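You operate a simulated robot arm through the tools that you are given. There is no shell and no other tool. Be economical: measure what you need, move in short steps, check, and stop when the job is done.

The job below is to be done with a simulated robot arm. You get a single attempt, and the scene is never put back.

TASK
Dust the black plate with the white pad, then stack two wheels on it, a paper disc between.
Fine: the wheel from the blue tray below, the top disc, then the wheel from the gauge; pad back. What is to be rubbed or washed off counts as gone when no trace of it is left.

It is judged by the outcome, as a careful person would: the job done as asked, and still so three seconds after it is handed in. It fails if anything else is knocked over, pushed out of place, dropped, spilled or broken.

THE ROBOT
A 7-joint arm with a two-finger parallel gripper on a trunk, on a base that drives. Base frame: it is fixed to the floor where the robot stands at the start and does not move with it; the origin is under the middle of the robot, x ahead of it, y to its left, z up; the surface under the hand at the start is at about z = 870. Units: mm, degrees, N and s.
With the tool pointing down near the work surface it reaches from about 480 to 920 mm from the robot's upright axis, wherever it stands. Its first joint turns from -115.0 to 115.0 degrees. Places, roughly: dust [600, 200, 900]; top of the black plate [600, 200, 900]; white pad (6x4x4 cm) [500, 100, 900]. Payload 3.91 kg.
The TCP is the grasp point between the finger pads, 30 mm short of the fingertips. In the tool frame z runs along the fingers and y along their closing line. Largest opening 110 mm; finger width 20, thickness 10; the body of the gripper, 48 by 112 mm, starts 55 mm behind the TCP.
Orientation is told as [roll, pitch, yaw] about the base's x, y, z axes, in that order, counted from this pose: with the fingers straight down and closing along the base's y, the tool's x points along the base's -x, its y along +y and its z along -z.

THE INTERFACE
- The arm moves only by the tool nudge_tool. Its argument "series" is a list of rows, each a list of 7 numbers: the closure, from 0 (fully open) to 1 (shut), then the shift along the tool's x, y, z in mm, then the turn, a rotation vector about the tool's x, y, z in degrees. In form: [[hand, tx, ty, tz, wx, wy, wz], ...]. A call has 1 to 10 rows; each row is the pose to reach, as a shift and turn from the pose commanded when the call began, along the tool's axes at that moment. Rows are played at 5 a second. More than 50 mm and 8.6 degrees between two rows, or a gripper value outside its range, and nothing of the call is played. A pose out of reach is approached as far as the arm can. The call stops where the force on the tool passes 40 N (or 10 N more than at its start, if that is more) or the arm is blocked; 0.2 s more then pass. The fingers move at their own pace (about 153 mm/s each) and stop on an object; they squeeze with about 45 N. The grip force told is the motor's: it shows also when the fingers shut on nothing. Time passes only in rows, and 0.2 s behind the last, so rows that repeat a pose let the fingers close. The reply holds the time, the measured pose of the TCP, the force on the tool along the base axes, the opening and the grip force, in the units named above and with some noise, with the torque about the TCP (base axes, N m) and any sound that the robot's microphone picked up.
- Cameras (640 x 400 px; columns grow to the right, rows downward): "scene" is now at [215.8, 156.1, 1375.9]; the picture's right is [-0.47, -0.88, 0.00], its down [-0.61, 0.32, -0.72] and it looks along [0.64, -0.34, -0.69] (base axes); focal length 267 px, centre (320, 200). "wrist" rides on the gripper at [72, 17, -103] in the tool frame; the picture's right is [-0.23, 0.97, 0.00], its down [-0.76, -0.18, -0.62] and it looks along [-0.61, -0.14, 0.78] (tool axes); focal length 222 px, centre (320, 200). There is no depth. A picture from a camera that has moved, and an enlarged one, comes with that camera's place and axes in the base frame and with its lens. The place of the scene camera against the robot may be out by one fixed shift of up to 12 mm in any direction.
- get_image(camera): a new picture of that camera. No time passes.
- raise_lower(by): slides the trunk up (or, below 0, down) by that many mm; the arm and the scene camera ride with it, the base frame stays. It gives what a move gives, with no picture.
- drive_base(legs): drives the robot by 1 to 6 legs, each [ahead, left, turn to the left] in mm, mm and degrees, along the robot's own axes; the way and the turn of a leg run together, so that a leg with both is an arc; at most 1500 mm and 180 degrees a leg. The arm and the cameras ride along, it lands a little off, and it stops where it bumps. It gives what a move gives.
- aim_head(pan, tilt): turns the head with the scene camera to pan (to the left, within 80 degrees either way) and tilt (down, from -29 to 69), counted from straight ahead of the robot. It gives what a move gives.
- close_up(camera, box): a new picture of the part [left, top, right, bottom] of that camera's present view, enlarged. No time passes.
- finish_job(): hands the job in; it is judged then, once.

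Work in short steps. Places have to be worked out from the pictures, the camera data and where the tool is seen: move nearer, look again, correct. Check each grasp and each placing, and mend what went wrong. You have 120 turns and 82 pictures in all, those below and enlarged ones among them. Open the gripper and draw the arm clear of the work before you hand the job in, unless the task says otherwise; then end with one line.

The tools are called after "Call:" as name(argument=value, ...) on one line, values as JSON. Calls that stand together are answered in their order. nudge_tool: Moves the arm, as the interface text tells. Its arguments: {"type":"object","properties":{"series":{"type":"array","items":{"type":"array","items":{"type":"number"}}}},"required":["series"]} The other tools are called the same way: raise_lower (by) slides the trunk up or down; drive_base (legs) drives the base; aim_head (pan, tilt) turns the head that bears the scene camera; get_image (camera) takes a picture; close_up (camera, box) takes an enlarged picture of a part of a camera's view; finish_job () hands the job in.

At the start:

```text
time: 0.0
eef_pos: [546.6, -99.9, 1136.9]
ee_rot: [0.0, 0.0, 0.0]
ft_force: [-0.8, 0.2, 0.6]
wrist_torque: [0.04, 0.0, 0.0]
gripper_width: 109.9
grip_force: 0.1
trunk travel left (down, up): [-725.0, 265.0]
robot x, y, heading: [-2.8, -1.0, -0.1]
head pan, tilt: [-27.9, 43.6]
```

scene: 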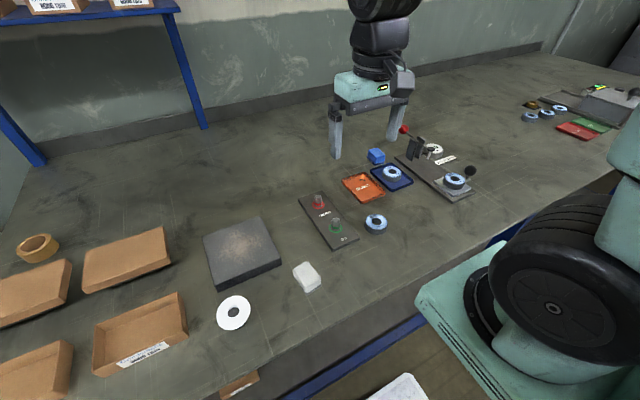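
wrist: 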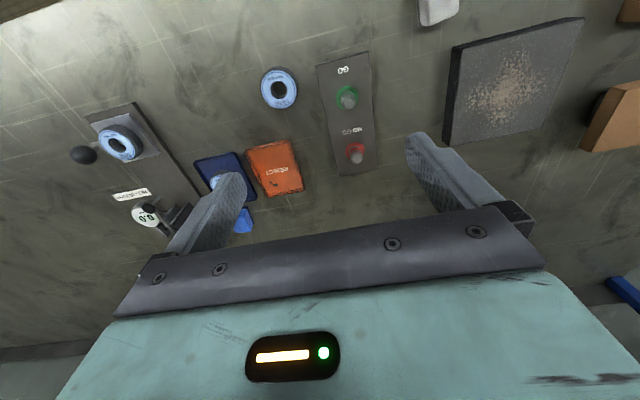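

The pictures show the plate with its dust, the pad, a paper disc stack, a blue tray with a wheel, and a gauge with a wheel. I'll take closer looks at each.

Call:
close_up(camera="scene", box=[180, 190, 340, 340])

Call:
close_up(camera="scene", box=[330, 120, 490, 240])

```text
2.67 times, centred on (260, 265) of scene
camera zoom: at [215.8, 156.1, 1375.9], right [-0.47, -0.88, 0.0], down [-0.61, 0.32, -0.72], along [0.64, -0.34, -0.69], focal length 712 px, centre (480, 27)
```

zoom: 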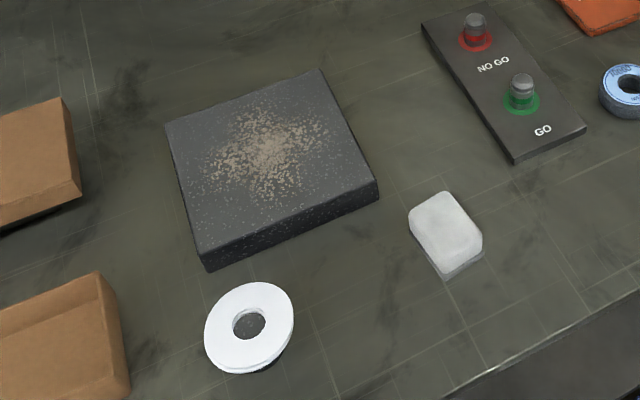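

```text
3.33 times, centred on (410, 180) of scene
camera zoom: at [215.8, 156.1, 1375.9], right [-0.47, -0.88, 0.0], down [-0.61, 0.32, -0.72], along [0.64, -0.34, -0.69], focal length 891 px, centre (20, 267)
```

zoom: 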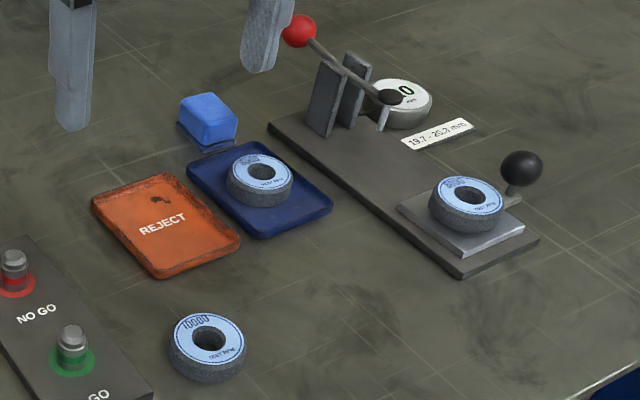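

The pad is at about (500,100) and I want its exact place and turn, plus the discs. I'll move the hand above the pad and look with the wrist camera.

Call:
nudge_tool(series=[[0, 9, 40, 8, 0, 0, 0], [0, 18, 80, 16, 0, 0, 0], [0, 27, 120, 24, 0, 0, 0], [0, 36, 160, 32, 0, 0, 0], [0, 46, 200, 40, 0, 0, 0], [0, 46, 200, 40, 0, 0, 0]])

Call:
get_image(camera="wrist")

Call:
get_image(camera="scene")

```text
time: 1.4
eef_pos: [499.1, 100.6, 1097.8]
ee_rot: [-0.1, 0.0, 0.0]
ft_force: [-0.2, -0.3, -0.2]
wrist_torque: [0.01, 0.02, 0.01]
gripper_width: 110.1
grip_force: 0.2
trunk travel left (down, up): [-725.0, 265.0]
robot x, y, heading: [-1.4, 0.7, -0.0]
head pan, tilt: [-27.9, 43.6]
```

```text
77 pictures are left
camera wrist: at [426.2, 115.8, 1200.8], right [0.23, 0.97, 0.0], down [0.76, -0.18, 0.62], along [0.61, -0.14, -0.78], focal length 222 px, centre (320, 200)
```

wrist: 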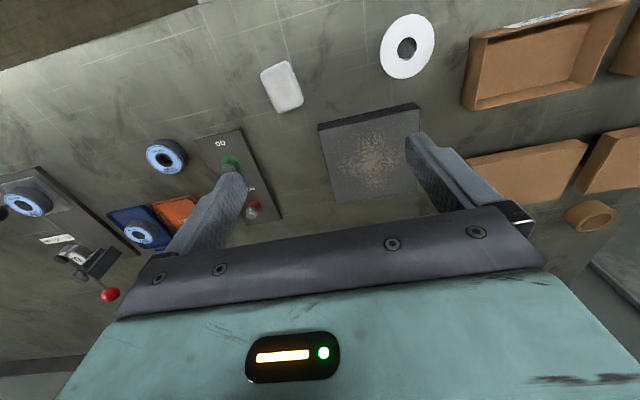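

```text
76 pictures are left
camera scene: at [215.8, 156.1, 1375.9], right [-0.47, -0.88, 0.0], down [-0.61, 0.32, -0.72], along [0.64, -0.34, -0.69], focal length 267 px, centre (320, 200)
```

scene: 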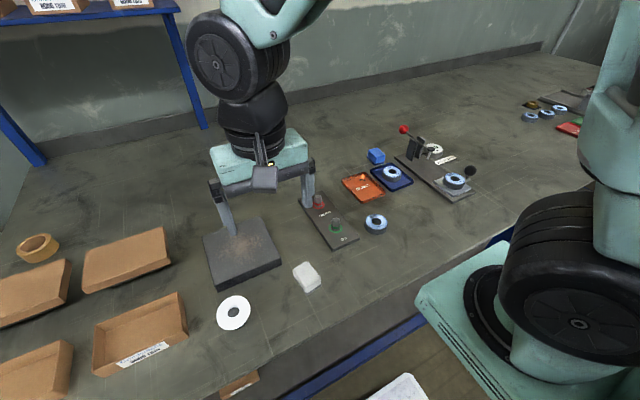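

By the wrist picture the pad is centred at about (476,60) with its long side along x, so the fingers close across its 40 mm side. The plate spans about x 542–680 and y 86–224, and the discs are near (473,215). I'll go lower over the pad and look again.

Call:
nudge_tool(series=[[0, 8, -14, 36, 0, 0, 0], [0, 16, -28, 72, 0, 0, 0], [0, 23, -40, 108, 0, 0, 0], [0.2, 23, -40, 108, 0, 0, 0]])

Call:
get_image(camera="wrist")

```text
time: 2.4
eef_pos: [476.8, 58.0, 988.4]
ee_rot: [0.1, 0.0, 0.0]
ft_force: [-0.5, 0.1, -0.8]
wrist_torque: [0.0, 0.0, -0.01]
gripper_width: 88.1
grip_force: 0.1
trunk travel left (down, up): [-725.0, 265.0]
robot x, y, heading: [2.5, -0.2, 0.1]
head pan, tilt: [-27.9, 43.6]
```

```text
75 pictures are left
camera wrist: at [404.2, 74.4, 1091.6], right [0.23, 0.97, 0.0], down [0.76, -0.18, 0.62], along [0.61, -0.14, -0.78], focal length 222 px, centre (320, 200)
```

wrist: 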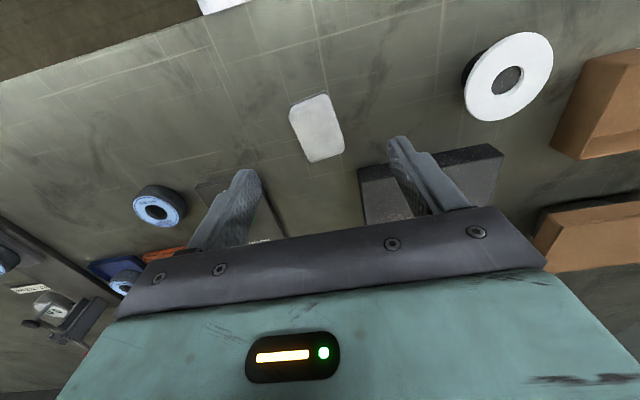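

The pad's top is at about z=900, centred at (474,57), right under the hand. I'll descend until the fingertips are about 12 mm above the table, then close.

Call:
nudge_tool(series=[[0.2, 1, -1, 40, 0, 0, 0], [0.2, 2, -1, 76, 0, 0, 0], [0.2, 2, -1, 76, 0, 0, 0], [1, 2, -1, 76, 0, 0, 0], [1, 2, -1, 76, 0, 0, 0], [1, 2, -1, 76, 0, 0, 0]])

Call:
get_image(camera="wrist")

```text
time: 3.8
eef_pos: [475.2, 59.2, 913.6]
ee_rot: [0.1, 0.0, -0.1]
ft_force: [0.1, -0.3, 0.0]
wrist_torque: [0.0, 0.0, -0.04]
gripper_width: 37.0
grip_force: 45.3
trunk travel left (down, up): [-725.0, 265.0]
robot x, y, heading: [1.0, -3.5, 0.1]
head pan, tilt: [-27.9, 43.6]
```

```text
74 pictures are left
camera wrist: at [402.1, 74.6, 1016.4], right [0.23, 0.97, 0.0], down [0.76, -0.18, 0.62], along [0.61, -0.14, -0.78], focal length 222 px, centre (320, 200)
```

wrist: 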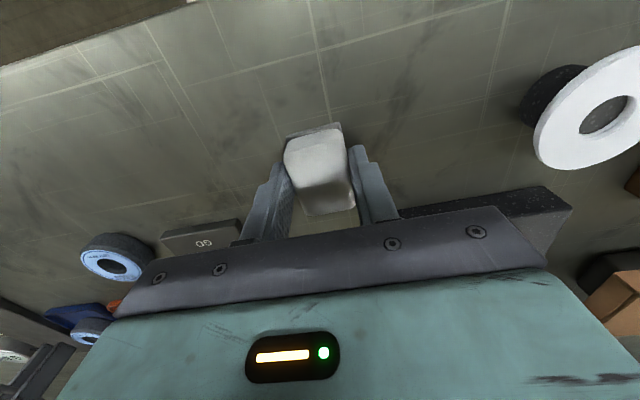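

The pad is gripped (37 mm opening). I'll lift it straight up and carry it over the near-right part of the plate, then look at the plate.

Call:
nudge_tool(series=[[1, 0, 0, -40, 0, 0, 0], [1, 0, 0, -80, 0, 0, 0], [1, -32, 15, -90, 0, 0, 0], [1, -64, 30, -90, 0, 0, 0], [1, -95, 46, -90, 0, 0, 0], [1, -95, 46, -90, 0, 0, 0]])

Call:
get_image(camera="scene")

Call:
get_image(camera="wrist")

```text
time: 5.2
eef_pos: [569.9, 104.1, 1002.7]
ee_rot: [0.0, -0.1, 0.0]
ft_force: [-1.0, -0.1, -0.3]
wrist_torque: [0.03, 0.01, 0.0]
gripper_width: 36.6
grip_force: 44.9
trunk travel left (down, up): [-725.0, 265.0]
robot x, y, heading: [1.5, -1.0, -0.0]
head pan, tilt: [-27.9, 43.6]
```

```text
73 pictures are left
camera scene: at [215.7, 156.1, 1375.9], right [-0.47, -0.88, 0.0], down [-0.61, 0.32, -0.72], along [0.64, -0.34, -0.69], focal length 267 px, centre (320, 200)
```

scene: 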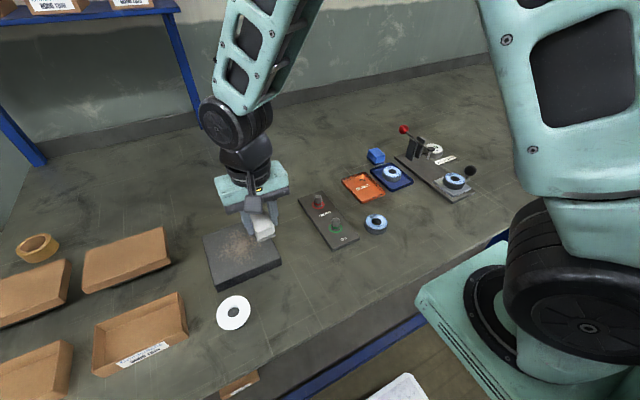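

```text
72 pictures are left
camera wrist: at [497.9, 120.7, 1106.1], right [0.23, 0.97, 0.0], down [0.76, -0.18, 0.62], along [0.61, -0.14, -0.78], focal length 222 px, centre (320, 200)
```

wrist: 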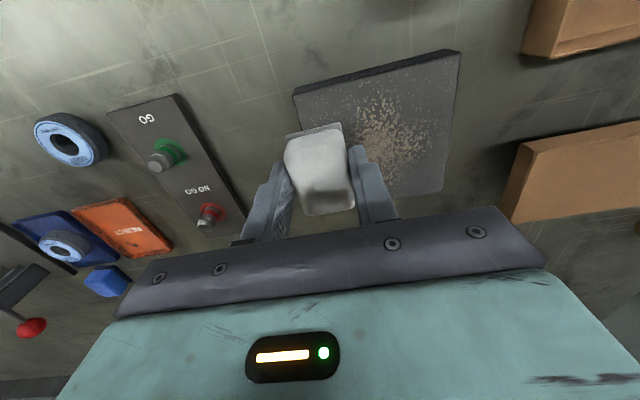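

The plate's top spans x 541–679 and y 88–225. Contact of the pad should come near TCP z=943, so I'll lower in small rows and read the force.

Call:
nudge_tool(series=[[1, 0, 3, 30, 0, 0, 0], [1, 0, 3, 50, 0, 0, 0], [1, 0, 3, 54, 0, 0, 0], [1, 0, 3, 56, 0, 0, 0], [1, 0, 3, 57, 0, 0, 0]])

```text
time: 6.4
eef_pos: [569.2, 106.6, 945.7]
ee_rot: [0.1, 0.1, 0.0]
ft_force: [-0.2, 0.1, -0.4]
wrist_torque: [-0.01, 0.01, -0.01]
gripper_width: 36.6
grip_force: 45.0
trunk travel left (down, up): [-725.0, 265.0]
robot x, y, heading: [0.4, -0.4, 0.2]
head pan, tilt: [-27.9, 43.6]
```

No contact yet at 945.7; I'll continue down a millimetre at a time.

Call:
nudge_tool(series=[[1, 0, 0, 1, 0, 0, 0], [1, 0, 0, 2, 0, 0, 0], [1, 0, 0, 3, 0, 0, 0]])

```text
time: 7.2
eef_pos: [569.6, 108.1, 942.7]
ee_rot: [-0.1, 0.0, 0.0]
ft_force: [0.3, 0.0, -0.7]
wrist_torque: [0.03, 0.01, 0.01]
gripper_width: 36.6
grip_force: 44.6
trunk travel left (down, up): [-725.0, 265.0]
robot x, y, heading: [-1.1, -0.6, -0.0]
head pan, tilt: [-27.9, 43.6]
```

Call:
nudge_tool(series=[[1, 0, 0, 1, 0, 0, 0], [1, 0, 0, 2, 0, 0, 0], [1, 0, 0, 3, 0, 0, 0]])

Call:
get_image(camera="wrist")

```text
time: 8.0
eef_pos: [571.0, 107.0, 942.7]
ee_rot: [0.0, -0.2, 0.0]
ft_force: [-4.5, -2.7, 35.1]
wrist_torque: [-0.19, 0.27, 0.01]
gripper_width: 36.5
grip_force: 44.8
trunk travel left (down, up): [-725.0, 265.0]
robot x, y, heading: [1.0, 1.3, -0.2]
head pan, tilt: [-27.9, 43.6]
```

```text
71 pictures are left
camera wrist: at [497.5, 123.2, 1045.7], right [0.23, 0.97, 0.0], down [0.76, -0.18, 0.63], along [0.61, -0.14, -0.78], focal length 222 px, centre (320, 200)
```

wrist: 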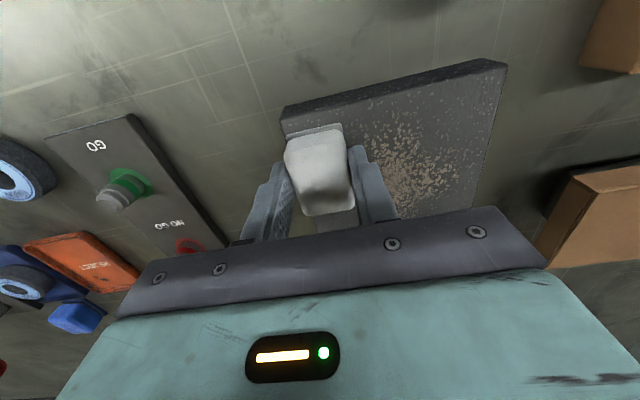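

Contact is at about z=942.7 with 35 N, which is more than needed. I'll ease off to about 12 N and sweep across the plate in y.

Call:
nudge_tool(series=[[1, 0, 0, -1.7, 0, 0, 0], [1, 0, -4, -1.7, 0, 0, 0], [1, 0, 10, -1.7, 0, 0, 0], [1, 0, 25, -1.7, 0, 0, 0], [1, 0, 40, -1.7, 0, 0, 0], [1, 0, 55, -1.7, 0, 0, 0], [1, 0, 70, -1.7, 0, 0, 0], [1, 0, 85, -1.7, 0, 0, 0], [1, 0, 105, -1.7, 0, 0, 0]])

Call:
get_image(camera="wrist")

```text
time: 10.0
eef_pos: [569.9, 212.0, 942.7]
ee_rot: [0.0, 0.0, 0.1]
ft_force: [0.4, -14.7, 31.6]
wrist_torque: [-0.62, -0.07, 0.01]
gripper_width: 36.7
grip_force: 45.4
trunk travel left (down, up): [-725.0, 265.0]
robot x, y, heading: [0.3, -0.9, 0.1]
head pan, tilt: [-27.9, 43.6]
```

```text
70 pictures are left
camera wrist: at [497.1, 228.2, 1045.5], right [0.23, 0.97, 0.0], down [0.76, -0.18, 0.62], along [0.61, -0.14, -0.78], focal length 222 px, centre (320, 200)
```

wrist: 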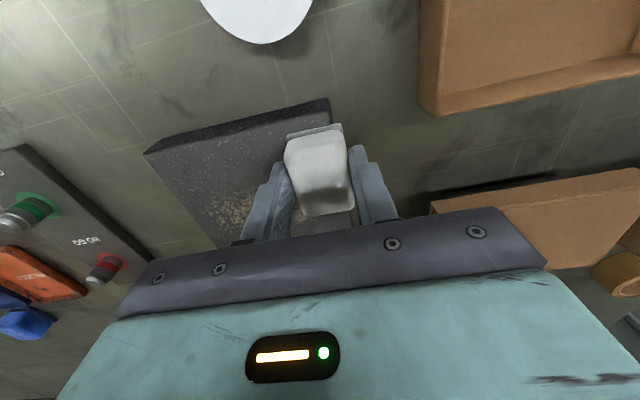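

Force is a bit high still (32 N) and the plate has not moved. I'll ease by 1 mm, shift to the middle lane and sweep back.

Call:
nudge_tool(series=[[1, 0, 0, -1, 0, 0, 0], [1, -20, 0, -1, 0, 0, 0], [1, -40, 0, -1, 0, 0, 0], [1, -40, -18, -1, 0, 0, 0], [1, -40, -36, -1, 0, 0, 0], [1, -40, -54, -1, 0, 0, 0], [1, -40, -72, -1, 0, 0, 0], [1, -40, -90, -1, 0, 0, 0], [1, -40, -108, -1, 0, 0, 0]])

Call:
get_image(camera="wrist")

```text
time: 12.0
eef_pos: [610.1, 105.6, 942.5]
ee_rot: [0.0, 0.0, 0.1]
ft_force: [-0.6, -0.5, -0.8]
wrist_torque: [0.0, -0.03, -0.02]
gripper_width: 36.4
grip_force: 44.3
trunk travel left (down, up): [-725.0, 265.0]
robot x, y, heading: [0.1, 2.6, -0.3]
head pan, tilt: [-27.9, 43.6]
```

```text
69 pictures are left
camera wrist: at [537.4, 120.3, 1046.1], right [0.23, 0.97, 0.0], down [0.76, -0.18, 0.62], along [0.61, -0.14, -0.78], focal length 222 px, centre (320, 200)
```

wrist: 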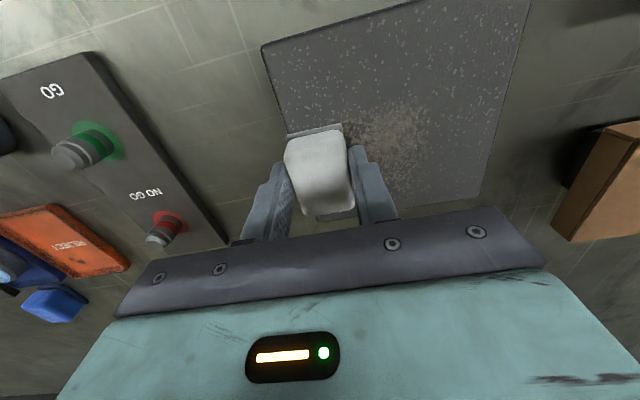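

The near lane is clean down to the plate's own grey speckle, but contact was lost on the way back. I'll press again by about 1.3 mm and sweep the middle lane.

Call:
nudge_tool(series=[[1, 0, 0, 1.3, 0, 0, 0], [1, 0, 18, 1.3, 0, 0, 0], [1, 0, 36, 1.3, 0, 0, 0], [1, 0, 54, 1.3, 0, 0, 0], [1, 0, 72, 1.3, 0, 0, 0], [1, 0, 90, 1.3, 0, 0, 0], [1, 0, 105, 1.3, 0, 0, 0]])

```text
time: 13.6
eef_pos: [609.8, 209.4, 942.4]
ee_rot: [0.0, -0.2, 0.0]
ft_force: [1.7, -9.2, 22.5]
wrist_torque: [-0.32, -0.02, 0.01]
gripper_width: 36.4
grip_force: 45.5
trunk travel left (down, up): [-725.0, 265.0]
robot x, y, heading: [1.7, -2.1, 0.1]
head pan, tilt: [-27.9, 43.6]
```

Good contact (22 N). I'll shift to the far lane (x≈652) and sweep back at the same height.

Call:
nudge_tool(series=[[1, -20, 0, 0, 0, 0, 0], [1, -42, 0, 0, 0, 0, 0], [1, -42, -18, 0, 0, 0, 0], [1, -42, -36, 0, 0, 0, 0], [1, -42, -54, 0, 0, 0, 0], [1, -42, -72, 0, 0, 0, 0], [1, -42, -90, 0, 0, 0, 0], [1, -42, -106, 0, 0, 0, 0]])

Call:
get_image(camera="wrist")

```text
time: 15.4
eef_pos: [651.3, 103.0, 941.2]
ee_rot: [-0.1, 0.0, 0.0]
ft_force: [-0.6, 6.8, 17.4]
wrist_torque: [0.32, -0.06, 0.0]
gripper_width: 36.5
grip_force: 44.9
trunk travel left (down, up): [-725.0, 265.0]
robot x, y, heading: [-3.7, 0.6, 0.2]
head pan, tilt: [-27.9, 43.6]
```

```text
68 pictures are left
camera wrist: at [579.1, 119.2, 1045.2], right [0.23, 0.97, 0.0], down [0.76, -0.18, 0.62], along [0.61, -0.14, -0.78], focal length 222 px, centre (320, 200)
```

wrist: 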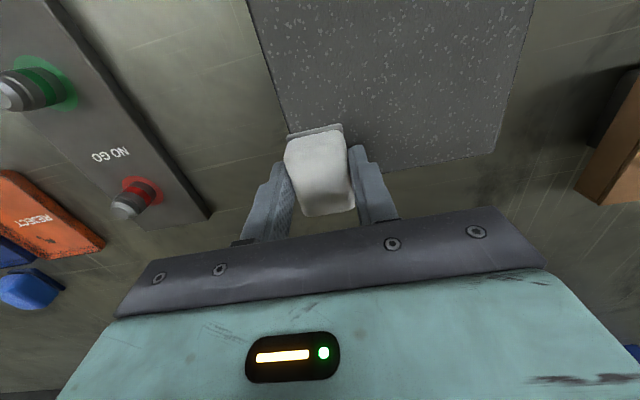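

It looks clean now. To be sure I'll make one more pass back over the far lane and return along the seam between far and middle lanes.

Call:
nudge_tool(series=[[1, 0, 35, 0, 0, 0, 0], [1, 0, 70, 0, 0, 0, 0], [1, 0, 106, 0, 0, 0, 0], [1, 21, 106, 0, 0, 0, 0], [1, 21, 70, 0, 0, 0, 0], [1, 21, 35, 0, 0, 0, 0], [1, 21, 0, 0, 0, 0, 0]])

Call:
nudge_tool(series=[[1, 21, 0, 0, 0, 0, 0], [1, 40, 0, 0, 0, 0, 0], [1, 40, 35, 0, 0, 0, 0], [1, 40, 70, 0, 0, 0, 0], [1, 40, 106, 0, 0, 0, 0], [1, 62, 106, 0, 0, 0, 0], [1, 62, 70, 0, 0, 0, 0], [1, 62, 35, 0, 0, 0, 0], [1, 62, 0, 0, 0, 0, 0], [1, 62, 0, -50, 0, 0, 0]])

Call:
get_image(camera="scene")

Call:
get_image(camera="wrist")

```text
time: 17.0
eef_pos: [632.2, 102.8, 942.1]
ee_rot: [-0.1, 0.0, 0.1]
ft_force: [-0.2, 2.5, 11.9]
wrist_torque: [0.14, -0.02, -0.04]
gripper_width: 36.4
grip_force: 44.7
trunk travel left (down, up): [-725.0, 265.0]
robot x, y, heading: [1.1, 0.5, 0.0]
head pan, tilt: [-27.9, 43.6]
```

```text
time: 19.2
eef_pos: [570.5, 101.7, 990.4]
ee_rot: [0.0, 0.0, 0.0]
ft_force: [0.6, 0.0, -1.2]
wrist_torque: [-0.02, -0.02, 0.0]
gripper_width: 36.5
grip_force: 45.0
trunk travel left (down, up): [-725.0, 265.0]
robot x, y, heading: [-2.8, 3.7, -0.1]
head pan, tilt: [-27.9, 43.6]
```

```text
67 pictures are left
camera scene: at [216.2, 156.4, 1375.7], right [-0.47, -0.88, 0.0], down [-0.61, 0.32, -0.72], along [0.64, -0.34, -0.69], focal length 267 px, centre (320, 200)
```

scene: 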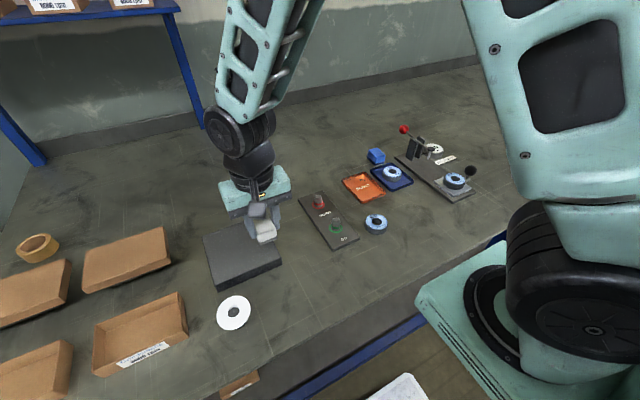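

```text
66 pictures are left
camera wrist: at [497.1, 118.4, 1094.6], right [0.23, 0.97, 0.0], down [0.76, -0.18, 0.62], along [0.61, -0.14, -0.78], focal length 222 px, centre (320, 200)
```

wrist: 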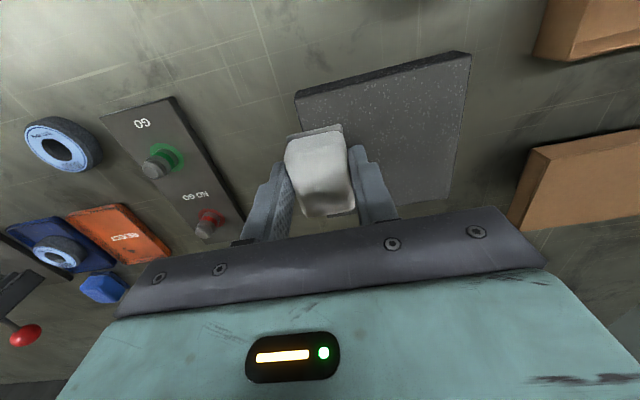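

The brown dust is gone. I'll carry the pad back to (475,59) and set it down.

Call:
nudge_tool(series=[[1, 32, -14, 0, 0, 0, 0], [1, 64, -28, 0, 0, 0, 0], [1, 95, -42, 0, 0, 0, 0], [1, 95, -42, 40, 0, 0, 0], [1, 95, -42, 70, 0, 0, 0], [1, 95, -42, 74, 0, 0, 0], [1, 95, -42, 76, 0, 0, 0], [1, 95, -42, 77, 0, 0, 0]])

```text
time: 21.0
eef_pos: [474.8, 61.2, 914.3]
ee_rot: [0.0, 0.0, 0.0]
ft_force: [0.5, 0.1, -1.1]
wrist_torque: [0.01, 0.02, 0.03]
gripper_width: 36.4
grip_force: 44.6
trunk travel left (down, up): [-725.0, 265.0]
robot x, y, heading: [-0.1, 3.2, -0.2]
head pan, tilt: [-27.9, 43.6]
```

The force is still nil at 914.3; I'll lower gently until contact.

Call:
nudge_tool(series=[[1, 0, 0, 0.7, 0, 0, 0], [1, 0, 0, 1.4, 0, 0, 0], [1, 0, 0, 2, 0, 0, 0]])

```text
time: 21.8
eef_pos: [474.7, 61.0, 913.3]
ee_rot: [0.0, 0.1, 0.0]
ft_force: [-0.4, 0.2, -0.7]
wrist_torque: [0.0, 0.0, -0.02]
gripper_width: 36.5
grip_force: 45.1
trunk travel left (down, up): [-725.0, 265.0]
robot x, y, heading: [1.9, -1.0, 0.2]
head pan, tilt: [-27.9, 43.6]
```

Call:
nudge_tool(series=[[1, 0, 0, 0.6, 0, 0, 0], [1, 0, 0, 1.2, 0, 0, 0]])

```text
time: 22.4
eef_pos: [474.5, 61.6, 911.4]
ee_rot: [-0.1, 0.0, -0.1]
ft_force: [-0.6, -2.1, 8.9]
wrist_torque: [-0.01, 0.05, -0.01]
gripper_width: 36.6
grip_force: 44.9
trunk travel left (down, up): [-725.0, 265.0]
robot x, y, heading: [1.8, -0.3, -0.3]
head pan, tilt: [-27.9, 43.6]
```

The pad touches the table (9 N). I'll release and rise to a height where the wrist camera can view the discs.

Call:
nudge_tool(series=[[0.2, 0, 0, -0.5, 0, 0, 0], [0.2, 0, 0, -0.5, 0, 0, 0], [0.2, 0, 0, -40, 0, 0, 0], [0.2, 0, 0, -85, 0, 0, 0], [0.2, -10, 45, -90, 0, 0, 0], [0.2, -10, 90, -90, 0, 0, 0], [0.2, -10, 130, -90, 0, 0, 0], [0.2, -10, 130, -90, 0, 0, 0]])

Call:
get_image(camera="wrist")

Call:
close_up(camera="scene", box=[180, 200, 340, 350])

```text
time: 24.2
eef_pos: [484.8, 190.1, 1002.3]
ee_rot: [-0.1, -0.1, 0.0]
ft_force: [0.4, -0.3, -0.3]
wrist_torque: [-0.01, 0.0, -0.01]
gripper_width: 87.7
grip_force: 0.0
trunk travel left (down, up): [-725.0, 265.0]
robot x, y, heading: [-1.0, -3.9, 0.0]
head pan, tilt: [-27.9, 43.6]
```

```text
65 pictures are left
camera wrist: at [412.3, 206.6, 1105.3], right [0.23, 0.97, 0.0], down [0.76, -0.18, 0.62], along [0.61, -0.14, -0.78], focal length 222 px, centre (320, 200)
```

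wrist: 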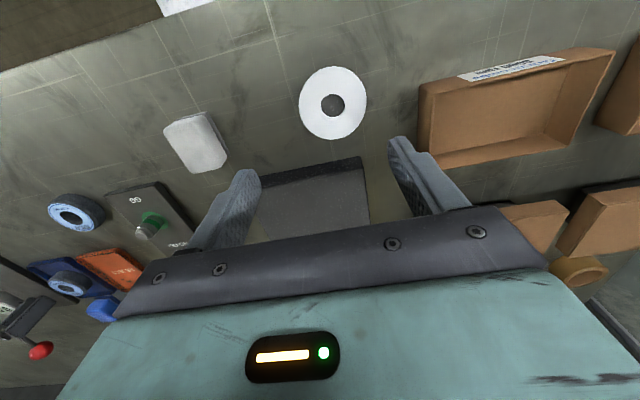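

```text
2.67 times, centred on (260, 275) of scene
camera zoom: at [215.8, 156.0, 1375.9], right [-0.47, -0.88, 0.0], down [-0.61, 0.32, -0.72], along [0.64, -0.34, -0.69], focal length 712 px, centre (480, 0)
```

zoom: 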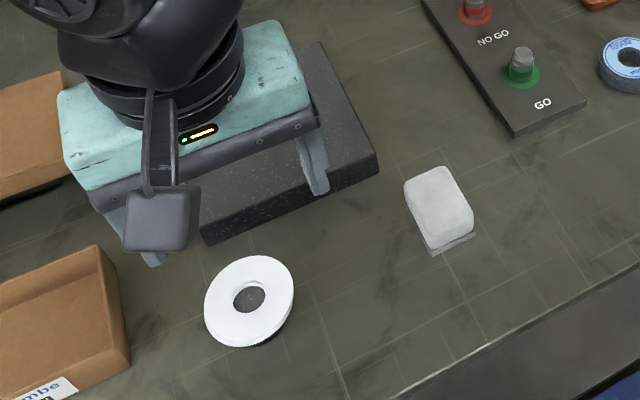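

The pad is back within a few mm and the plate looks clean where visible. Now I'll go high and move toward the blue tray wheel, estimated at about (656,-327).

Call:
nudge_tool(series=[[0.2, 0, 0, -45, 0, 0, 0], [0.2, 0, -20, -88, 0, 0, 0], [0.2, -10, -65, -88, 0, 0, 0], [0.2, -20, -112, -88, 0, 0, 0], [0.2, -30, -160, -88, 0, 0, 0], [0.2, -40, -208, -88, 0, 0, 0], [0.2, -50, -256, -88, 0, 0, 0], [0.2, -60, -304, -88, 0, 0, 0], [0.2, -70, -350, -88, 0, 0, 0]])

Call:
nudge_tool(series=[[0.2, -22, -43, 0, 0, 0, 0], [0.2, -44, -86, 0, 0, 0, 0], [0.2, -66, -129, 10, 0, 0, 0], [0.2, -90, -160, 20, 0, 0, 0], [0.2, -90, -160, 20, 0, 0, 0]])

Call:
get_image(camera="wrist")

Call:
get_image(camera="scene")

```text
time: 26.2
eef_pos: [552.7, -160.5, 1089.4]
ee_rot: [-0.1, 0.0, 0.1]
ft_force: [0.0, -0.1, 0.1]
wrist_torque: [-0.03, 0.01, 0.0]
gripper_width: 87.8
grip_force: 0.1
trunk travel left (down, up): [-725.0, 265.0]
robot x, y, heading: [-0.1, 0.6, -0.2]
head pan, tilt: [-27.9, 43.6]
```

```text
time: 27.4
eef_pos: [646.5, -319.2, 1070.4]
ee_rot: [0.0, 0.0, 0.0]
ft_force: [0.3, 0.2, -0.3]
wrist_torque: [-0.01, 0.01, 0.0]
gripper_width: 87.8
grip_force: 0.2
trunk travel left (down, up): [-725.0, 265.0]
robot x, y, heading: [-0.3, 1.1, -0.5]
head pan, tilt: [-27.9, 43.6]
```

```text
63 pictures are left
camera wrist: at [572.6, -303.4, 1173.0], right [0.23, 0.97, 0.0], down [0.76, -0.18, 0.62], along [0.61, -0.14, -0.78], focal length 222 px, centre (320, 200)
```

wrist: 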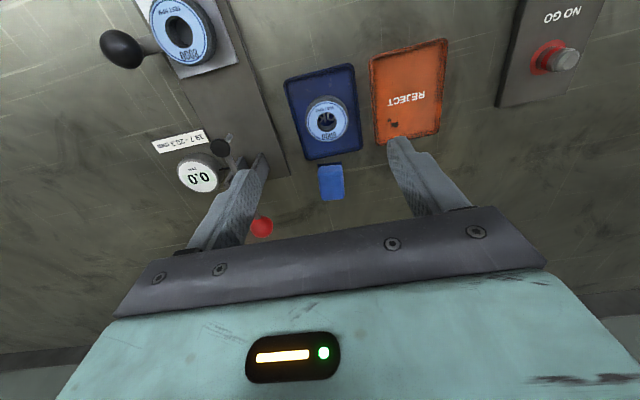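

```text
62 pictures are left
camera scene: at [215.8, 156.1, 1375.9], right [-0.47, -0.88, 0.0], down [-0.61, 0.32, -0.72], along [0.64, -0.34, -0.69], focal length 267 px, centre (320, 200)
```

scene: 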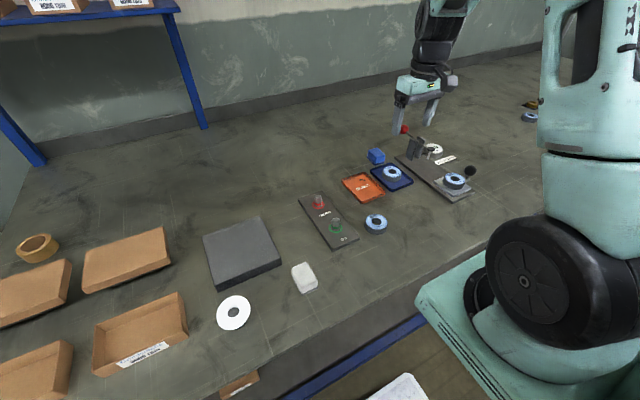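

The tray wheel is at about (670,-316). I'll come down to z≈985 above it and look at the clearances to the tray rim.

Call:
nudge_tool(series=[[0.2, -11, 2, 40, 0, 0, 0], [0.2, -22, 3, 85, 0, 0, 0], [0.2, -22, 3, 85, 0, 0, 0]])

Call:
get_image(camera="wrist")

Call:
close_up(camera="wrist", box=[220, 60, 460, 220])

```text
time: 28.2
eef_pos: [667.8, -317.0, 984.6]
ee_rot: [0.0, -0.1, 0.0]
ft_force: [0.5, 0.0, 0.8]
wrist_torque: [0.01, -0.03, 0.05]
gripper_width: 88.0
grip_force: 0.1
trunk travel left (down, up): [-725.0, 265.0]
robot x, y, heading: [3.2, 0.4, 0.1]
head pan, tilt: [-27.9, 43.6]
```

```text
61 pictures are left
camera wrist: at [594.2, -299.6, 1088.0], right [0.23, 0.97, 0.0], down [0.76, -0.18, 0.62], along [0.61, -0.14, -0.78], focal length 222 px, centre (320, 200)
```

wrist: 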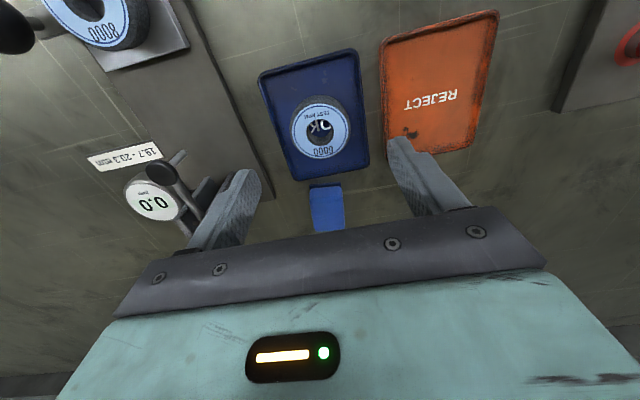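

```text
2.50 times, centred on (340, 140) of wrist
camera zoom: at [594.2, -299.6, 1088.0], right [0.23, 0.97, 0.0], down [0.76, -0.18, 0.62], along [0.61, -0.14, -0.78], focal length 555 px, centre (270, 350)
```

zoom: 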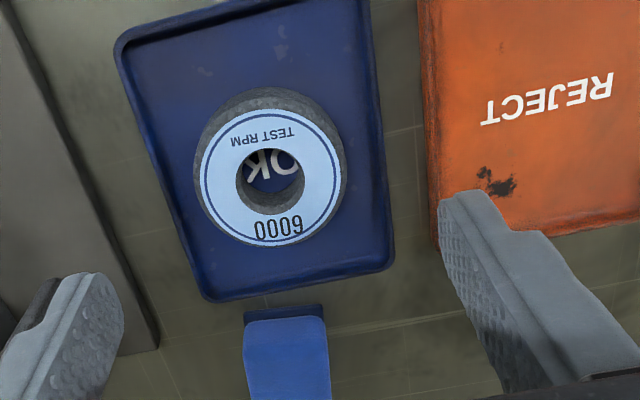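

The wheel top is centred at about (669,-316) with z≈893, and the tray rim is some 10 mm outside the wheel. I'll keep the fingertips at about z=881, above the rim, and close on the wheel.

Call:
nudge_tool(series=[[0.2, -1, 1, 40, 0, 0, 0], [0.2, -1, 1, 66, 0, 0, 0], [0.2, -1, 1, 72, 0, 0, 0], [0.2, -1, 1, 73, 0, 0, 0]])

Call:
get_image(camera="wrist")

```text
time: 29.2
eef_pos: [667.4, -315.1, 910.3]
ee_rot: [0.0, 0.0, 0.0]
ft_force: [0.4, 0.3, 0.6]
wrist_torque: [-0.02, 0.04, 0.02]
gripper_width: 88.0
grip_force: 0.0
trunk travel left (down, up): [-725.0, 265.0]
robot x, y, heading: [1.3, -0.8, -0.1]
head pan, tilt: [-27.9, 43.6]
```

```text
59 pictures are left
camera wrist: at [594.9, -298.7, 1014.9], right [0.23, 0.97, 0.0], down [0.76, -0.18, 0.62], along [0.61, -0.14, -0.78], focal length 222 px, centre (320, 200)
```

wrist: 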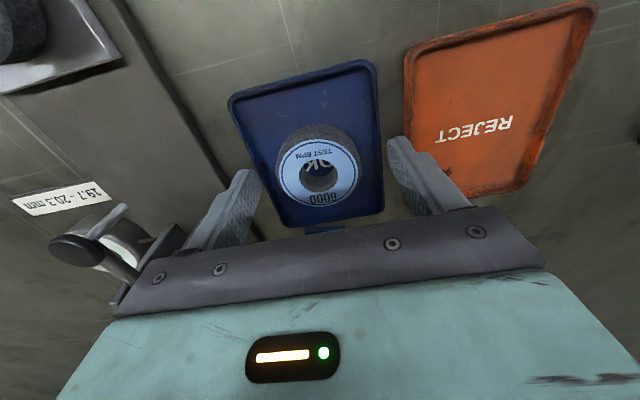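

The wheel lies well centred between the fingers (2 mm further ahead). I'll shift and close.

Call:
nudge_tool(series=[[0.2, -2, 0, 0, 0, 0, 0], [1, -2, 0, 0, 0, 0, 0], [1, -2, 0, 0, 0, 0, 0], [1, -2, 0, 0, 0, 0, 0]])

Call:
nudge_tool(series=[[1, 0, 0, -20, 0, 0, 0], [1, 0, 0, -60, 0, 0, 0], [1, 0, 0, -90, 0, 0, 0], [1, 0, 0, -90, 0, 0, 0]])

Call:
get_image(camera="wrist")

```text
time: 30.2
eef_pos: [668.2, -315.4, 912.0]
ee_rot: [0.0, -0.1, -0.1]
ft_force: [0.6, 0.7, -0.3]
wrist_torque: [-0.01, -0.01, 0.0]
gripper_width: 54.8
grip_force: 44.6
trunk travel left (down, up): [-725.0, 265.0]
robot x, y, heading: [-3.2, -1.6, 0.2]
head pan, tilt: [-27.9, 43.6]
```

```text
time: 31.2
eef_pos: [668.5, -314.7, 1001.7]
ee_rot: [0.0, 0.0, 0.0]
ft_force: [0.6, -0.2, -0.1]
wrist_torque: [0.02, -0.01, -0.01]
gripper_width: 55.0
grip_force: 45.8
trunk travel left (down, up): [-725.0, 265.0]
robot x, y, heading: [-3.4, -2.1, 0.1]
head pan, tilt: [-27.9, 43.6]
```

```text
58 pictures are left
camera wrist: at [596.3, -298.6, 1105.2], right [0.23, 0.97, 0.0], down [0.76, -0.18, 0.62], along [0.61, -0.14, -0.78], focal length 222 px, centre (320, 200)
```

wrist: 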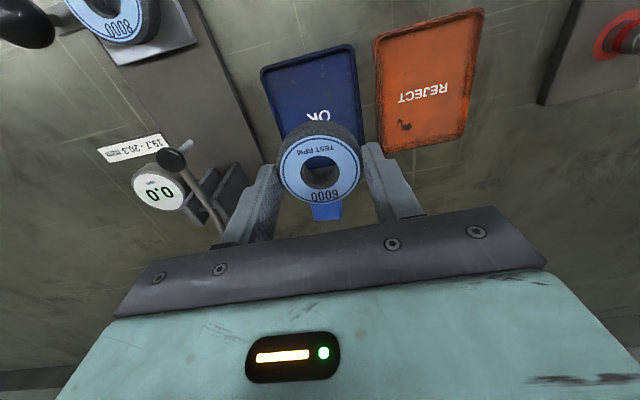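

The wheel is held securely. I'll rise a little and carry it over the plate's centre at (610,157).

Call:
nudge_tool(series=[[1, 0, 0, -40, 0, 0, 0], [1, 6, 46, -50, 0, 0, 0], [1, 12, 93, -50, 0, 0, 0], [1, 18, 140, -50, 0, 0, 0], [1, 24, 188, -50, 0, 0, 0], [1, 30, 236, -50, 0, 0, 0], [1, 36, 284, -50, 0, 0, 0], [1, 42, 332, -50, 0, 0, 0], [1, 48, 380, -50, 0, 0, 0], [1, 54, 427, -50, 0, 0, 0]])

Call:
nudge_tool(series=[[1, 4, 44, 30, 0, 0, 0], [1, 4, 44, 60, 0, 0, 0], [1, 4, 44, 60, 0, 0, 0]])

Call:
get_image(camera="wrist")

```text
time: 33.4
eef_pos: [614.0, 111.9, 1051.2]
ee_rot: [0.0, 0.0, -0.1]
ft_force: [0.0, 0.1, -0.3]
wrist_torque: [0.01, 0.02, 0.02]
gripper_width: 54.8
grip_force: 45.3
trunk travel left (down, up): [-725.0, 265.0]
robot x, y, heading: [-0.9, 1.0, -0.1]
head pan, tilt: [-27.9, 43.6]
```

```text
refused: row 1 steps farther than a row can; nothing moved
```

```text
57 pictures are left
camera wrist: at [542.2, 128.0, 1155.1], right [0.23, 0.97, 0.0], down [0.76, -0.18, 0.62], along [0.61, -0.14, -0.78], focal length 222 px, centre (320, 200)
```

wrist: 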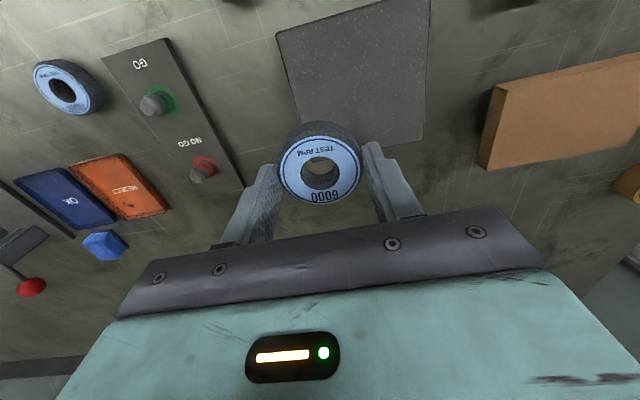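

The first step was too long; I'll redo it as smaller steps. I'll also check the plate surface for leftover dust before placing.

Call:
close_up(camera="wrist", box=[260, 0, 450, 130])

Call:
close_up(camera="scene", box=[190, 200, 300, 300])

```text
3.08 times, centred on (355, 65) of wrist
camera zoom: at [542.2, 128.0, 1155.1], right [0.23, 0.97, 0.0], down [0.76, -0.18, 0.62], along [0.61, -0.14, -0.78], focal length 684 px, centre (212, 615)
```

zoom: 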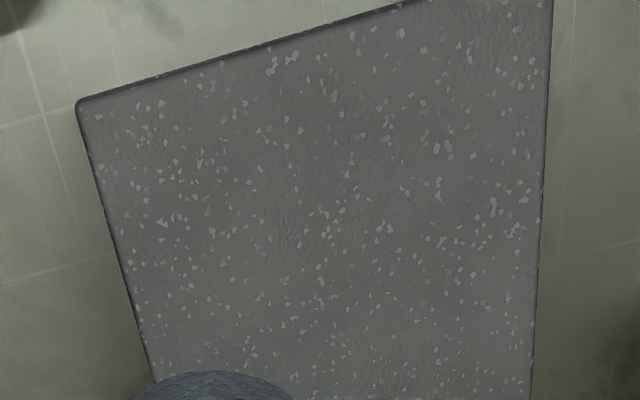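

```text
4.00 times, centred on (245, 250) of scene
camera zoom: at [215.9, 155.5, 1376.0], right [-0.47, -0.88, 0.0], down [-0.61, 0.32, -0.72], along [0.64, -0.34, -0.69], focal length 1069 px, centre (620, 0)
```

zoom: 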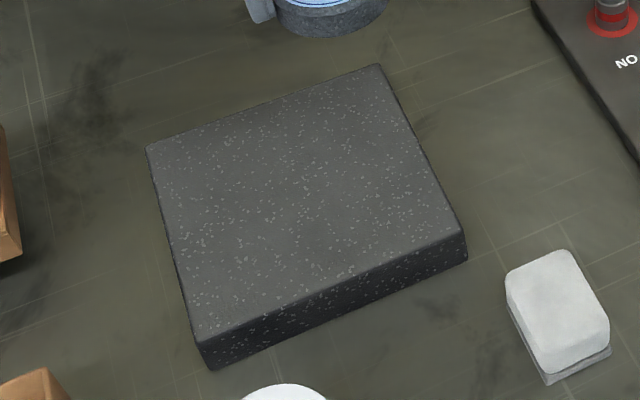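

The plate is clean; only the uniform granite speckle remains. I'll move over its centre and lower.

Call:
nudge_tool(series=[[1, 2, 22, 20, 0, 0, 0], [1, 4, 45, 50, 0, 0, 0], [1, 4, 45, 85, 0, 0, 0], [1, 4, 45, 104, 0, 0, 0], [1, 4, 45, 108, 0, 0, 0], [1, 4, 45, 110, 0, 0, 0]])

```text
time: 34.8
eef_pos: [612.1, 157.4, 942.4]
ee_rot: [0.1, 0.0, 0.0]
ft_force: [0.1, 0.1, -0.7]
wrist_torque: [-0.01, 0.0, -0.04]
gripper_width: 54.9
grip_force: 45.2
trunk travel left (down, up): [-725.0, 265.0]
robot x, y, heading: [0.7, 2.6, 0.1]
head pan, tilt: [-27.9, 43.6]
```

No contact at 942; continuing down in 1 mm rows.

Call:
nudge_tool(series=[[1, 0, 0, 1, 0, 0, 0], [1, 0, 0, 2, 0, 0, 0], [1, 0, 0, 3, 0, 0, 0]])

```text
time: 35.6
eef_pos: [612.7, 158.2, 938.3]
ee_rot: [0.0, 0.0, 0.0]
ft_force: [0.3, -0.5, -1.5]
wrist_torque: [-0.02, -0.01, -0.01]
gripper_width: 54.9
grip_force: 45.5
trunk travel left (down, up): [-725.0, 265.0]
robot x, y, heading: [-1.3, -2.7, -0.2]
head pan, tilt: [-27.9, 43.6]
```

Call:
nudge_tool(series=[[1, 0, 0, 0.7, 0, 0, 0], [1, 0, 0, 1.4, 0, 0, 0], [1, 0, 0, 2.1, 0, 0, 0]])

```text
time: 36.4
eef_pos: [610.8, 157.9, 937.5]
ee_rot: [-0.1, -0.2, 0.0]
ft_force: [-1.2, -1.0, 12.3]
wrist_torque: [-0.04, 0.31, 0.03]
gripper_width: 54.9
grip_force: 45.2
trunk travel left (down, up): [-725.0, 265.0]
robot x, y, heading: [1.8, 1.4, 0.1]
head pan, tilt: [-27.9, 43.6]
```

The wheel touches the plate (12 N). I'll release and rise, then look.

Call:
nudge_tool(series=[[0.2, 0, 0, -0.7, 0, 0, 0], [0.2, 0, 0, -0.7, 0, 0, 0], [0.2, 0, 0, -40, 0, 0, 0], [0.2, 0, 0, -80, 0, 0, 0], [0.2, 0, 0, -80, 0, 0, 0]])

Call:
get_image(camera="wrist")

Call:
close_up(camera="scene", box=[190, 270, 290, 350])

```text
time: 37.6
eef_pos: [610.6, 158.8, 1015.5]
ee_rot: [0.0, 0.0, 0.0]
ft_force: [0.7, 0.0, -0.6]
wrist_torque: [0.04, -0.01, 0.02]
gripper_width: 88.0
grip_force: 0.0
trunk travel left (down, up): [-725.0, 265.0]
robot x, y, heading: [2.4, -0.4, 0.2]
head pan, tilt: [-27.9, 43.6]
```

```text
54 pictures are left
camera wrist: at [538.5, 173.4, 1118.7], right [0.23, 0.97, 0.0], down [0.76, -0.18, 0.62], along [0.61, -0.14, -0.78], focal length 222 px, centre (320, 200)
```

wrist: 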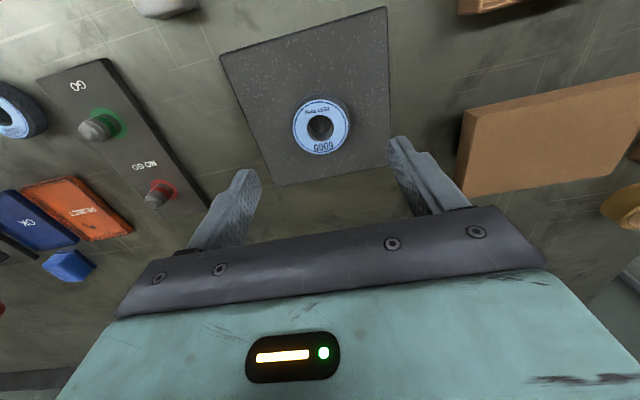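

```text
5.00 times, centred on (240, 310) of scene
camera zoom: at [215.9, 156.2, 1375.9], right [-0.47, -0.88, 0.0], down [-0.61, 0.32, -0.72], along [0.64, -0.34, -0.69], focal length 1336 px, centre (720, -350)
```

zoom: 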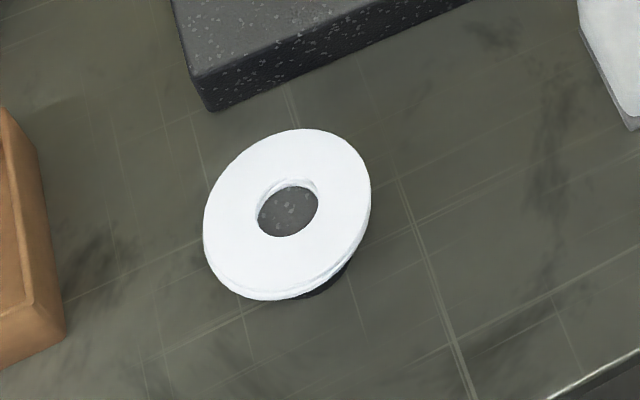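

The wheel sits at (611,157), right at the plate's centre. The discs triangulate to a stack centred at (469,206) with top z≈903 on a smaller black puck. I'll move close over it with the camera tilted for a flatter look at the stack's edge.

Call:
nudge_tool(series=[[0.2, 35, 12, 0, 0, 0, 0], [0.2, 70, 24, 10, 0, 0, 0], [0.2, 105, 36, 25, 0, 0, 0], [0.2, 141, 47, 45, 0, 0, 0], [0.2, 141, 47, 45, 0, 0, 0]])

Call:
get_image(camera="wrist")

Call:
close_up(camera="wrist", box=[240, 80, 400, 200])

```text
time: 38.8
eef_pos: [469.6, 205.9, 970.6]
ee_rot: [0.0, 0.1, 0.0]
ft_force: [0.4, 0.2, 0.5]
wrist_torque: [-0.01, -0.01, 0.01]
gripper_width: 87.9
grip_force: 0.0
trunk travel left (down, up): [-725.0, 265.0]
robot x, y, heading: [-0.3, 0.1, -0.1]
head pan, tilt: [-27.9, 43.6]
```

```text
52 pictures are left
camera wrist: at [397.6, 220.9, 1073.9], right [0.23, 0.97, 0.0], down [0.76, -0.18, 0.62], along [0.61, -0.14, -0.78], focal length 222 px, centre (320, 200)
```

wrist: 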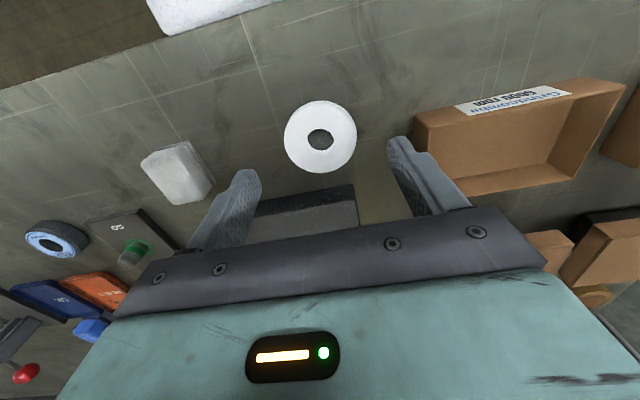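

```text
3.33 times, centred on (320, 140) of wrist
camera zoom: at [397.6, 220.9, 1073.9], right [0.23, 0.97, 0.0], down [0.76, -0.18, 0.62], along [0.61, -0.14, -0.78], focal length 740 px, centre (320, 400)
```

zoom: 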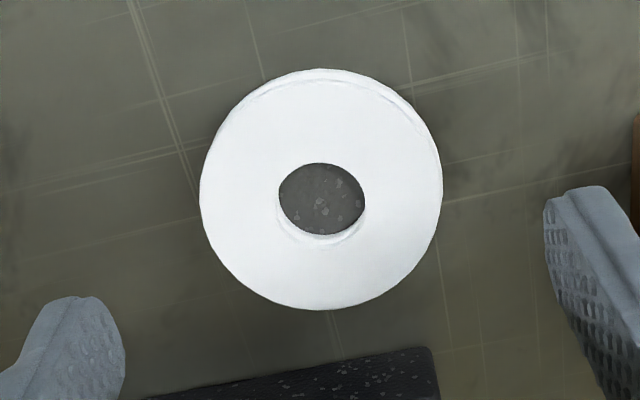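

The disc top is centred at (468,205), 59–60 mm across. To see how thick the stack's sheets are, I'll tilt the hand by 40° so the wrist camera looks flatter at the edge.

Call:
nudge_tool(series=[[0.2, 0, 0, 0, 0, -8, 0], [0.2, 0, 0, 3, 0, -16, 0], [0.2, 0, 0, 6, 0, -24, 0], [0.2, 0, 0, 10, 0, -32, 0], [0.2, 0, 0, 15, 0, -40, 0], [0.2, 0, 0, 15, 0, -40, 0]])

Call:
get_image(camera="wrist")

```text
time: 40.0
eef_pos: [533.0, 166.9, 1001.1]
ee_rot: [11.1, -31.5, -19.4]
ft_force: [0.3, -0.5, -0.6]
wrist_torque: [-0.01, -0.01, 0.01]
gripper_width: 88.1
grip_force: 0.1
out of reach, approached as far as the arm can: row 5
trunk travel left (down, up): [-725.0, 265.0]
robot x, y, heading: [4.0, 1.7, -0.2]
head pan, tilt: [-27.9, 43.6]
stopped in row 5: the arm was blocked; the commanded pose is now the measured one
```

```text
50 pictures are left
camera wrist: at [422.0, 201.8, 1051.9], right [0.41, 0.87, 0.28], down [0.23, -0.39, 0.89], along [0.88, -0.3, -0.36], focal length 222 px, centre (320, 200)
```

wrist: 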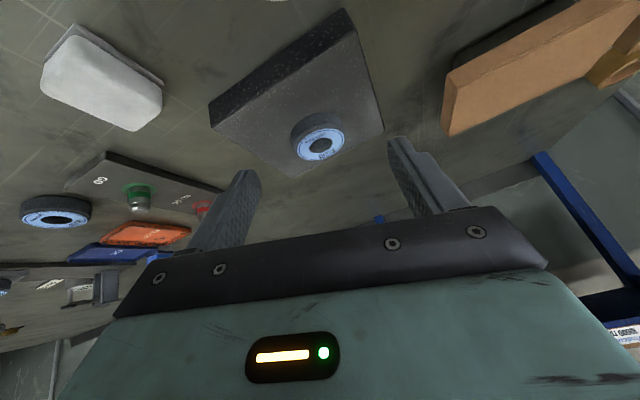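

The arm ran into its joint limits there and swung off without touching anything. I'll turn the hand upright again.

Call:
nudge_tool(series=[[0.2, 0, 0, 0, 1.1, 6.6, -3.2], [0.2, 0, 0, 0, 2.2, 13.2, -6.3], [0.2, 0, 0, 0, 3.2, 19.7, -9.5], [0.2, 0, 0, 0, 4.3, 26.3, -12.6], [0.2, 0, 0, 0, 5.4, 32.9, -15.8], [0.2, 0, 0, 0, 5.4, 32.9, -15.8]])

```text
time: 41.4
eef_pos: [530.5, 168.7, 997.4]
ee_rot: [-0.5, 0.1, 0.6]
ft_force: [0.3, -1.1, -0.2]
wrist_torque: [0.0, -0.03, 0.03]
gripper_width: 88.1
grip_force: 0.1
trunk travel left (down, up): [-725.0, 265.0]
robot x, y, heading: [0.3, -3.0, 0.1]
head pan, tilt: [-27.9, 43.6]
```

The hand is upright again. I'll move it to the left of the discs, so the wrist camera sees the stack from the side at a flatter angle.

Call:
nudge_tool(series=[[0.2, 17, 39, 0, 0, 0, 0], [0.2, 34, 78, 0, 0, 0, 0], [0.2, 51, 117, 0, 0, 0, 0], [0.2, 68, 155, 0, 0, 0, 0], [0.2, 85, 191, 12, 0, 0, 0], [0.2, 85, 191, 12, 0, 0, 0]])

Call:
get_image(camera="wrist")

```text
time: 42.8
eef_pos: [443.4, 359.3, 983.9]
ee_rot: [-0.5, 0.0, 0.5]
ft_force: [-0.2, -0.2, 0.1]
wrist_torque: [-0.02, -0.01, 0.01]
gripper_width: 87.9
grip_force: 0.1
trunk travel left (down, up): [-725.0, 265.0]
robot x, y, heading: [2.1, 1.7, 0.0]
head pan, tilt: [-27.9, 43.6]
```

```text
49 pictures are left
camera wrist: at [370.8, 375.6, 1087.6], right [0.22, 0.98, -0.01], down [0.76, -0.17, 0.62], along [0.61, -0.14, -0.78], focal length 222 px, centre (320, 200)
```

wrist: 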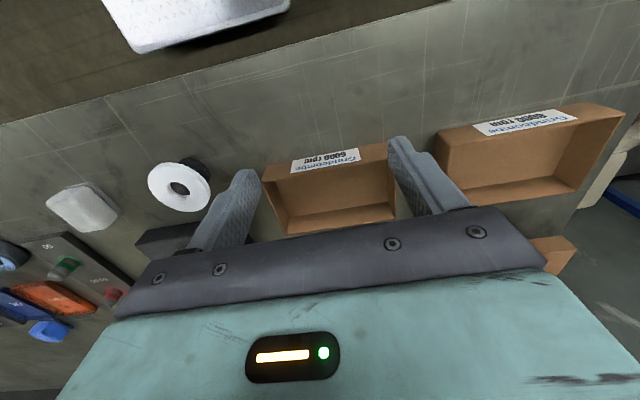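

Call:
close_up(camera="wrist", box=[140, 150, 220, 220])

```text
5.71 times, centred on (180, 185) of wrist
camera zoom: at [370.8, 375.6, 1087.6], right [0.22, 0.98, -0.01], down [0.76, -0.17, 0.62], along [0.61, -0.14, -0.78], focal length 1269 px, centre (1120, 286)
```

zoom: 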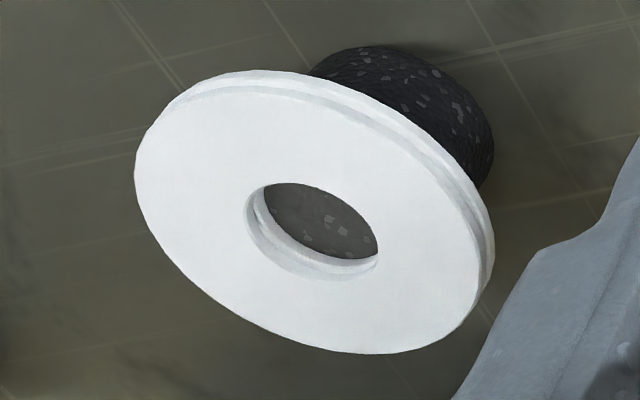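

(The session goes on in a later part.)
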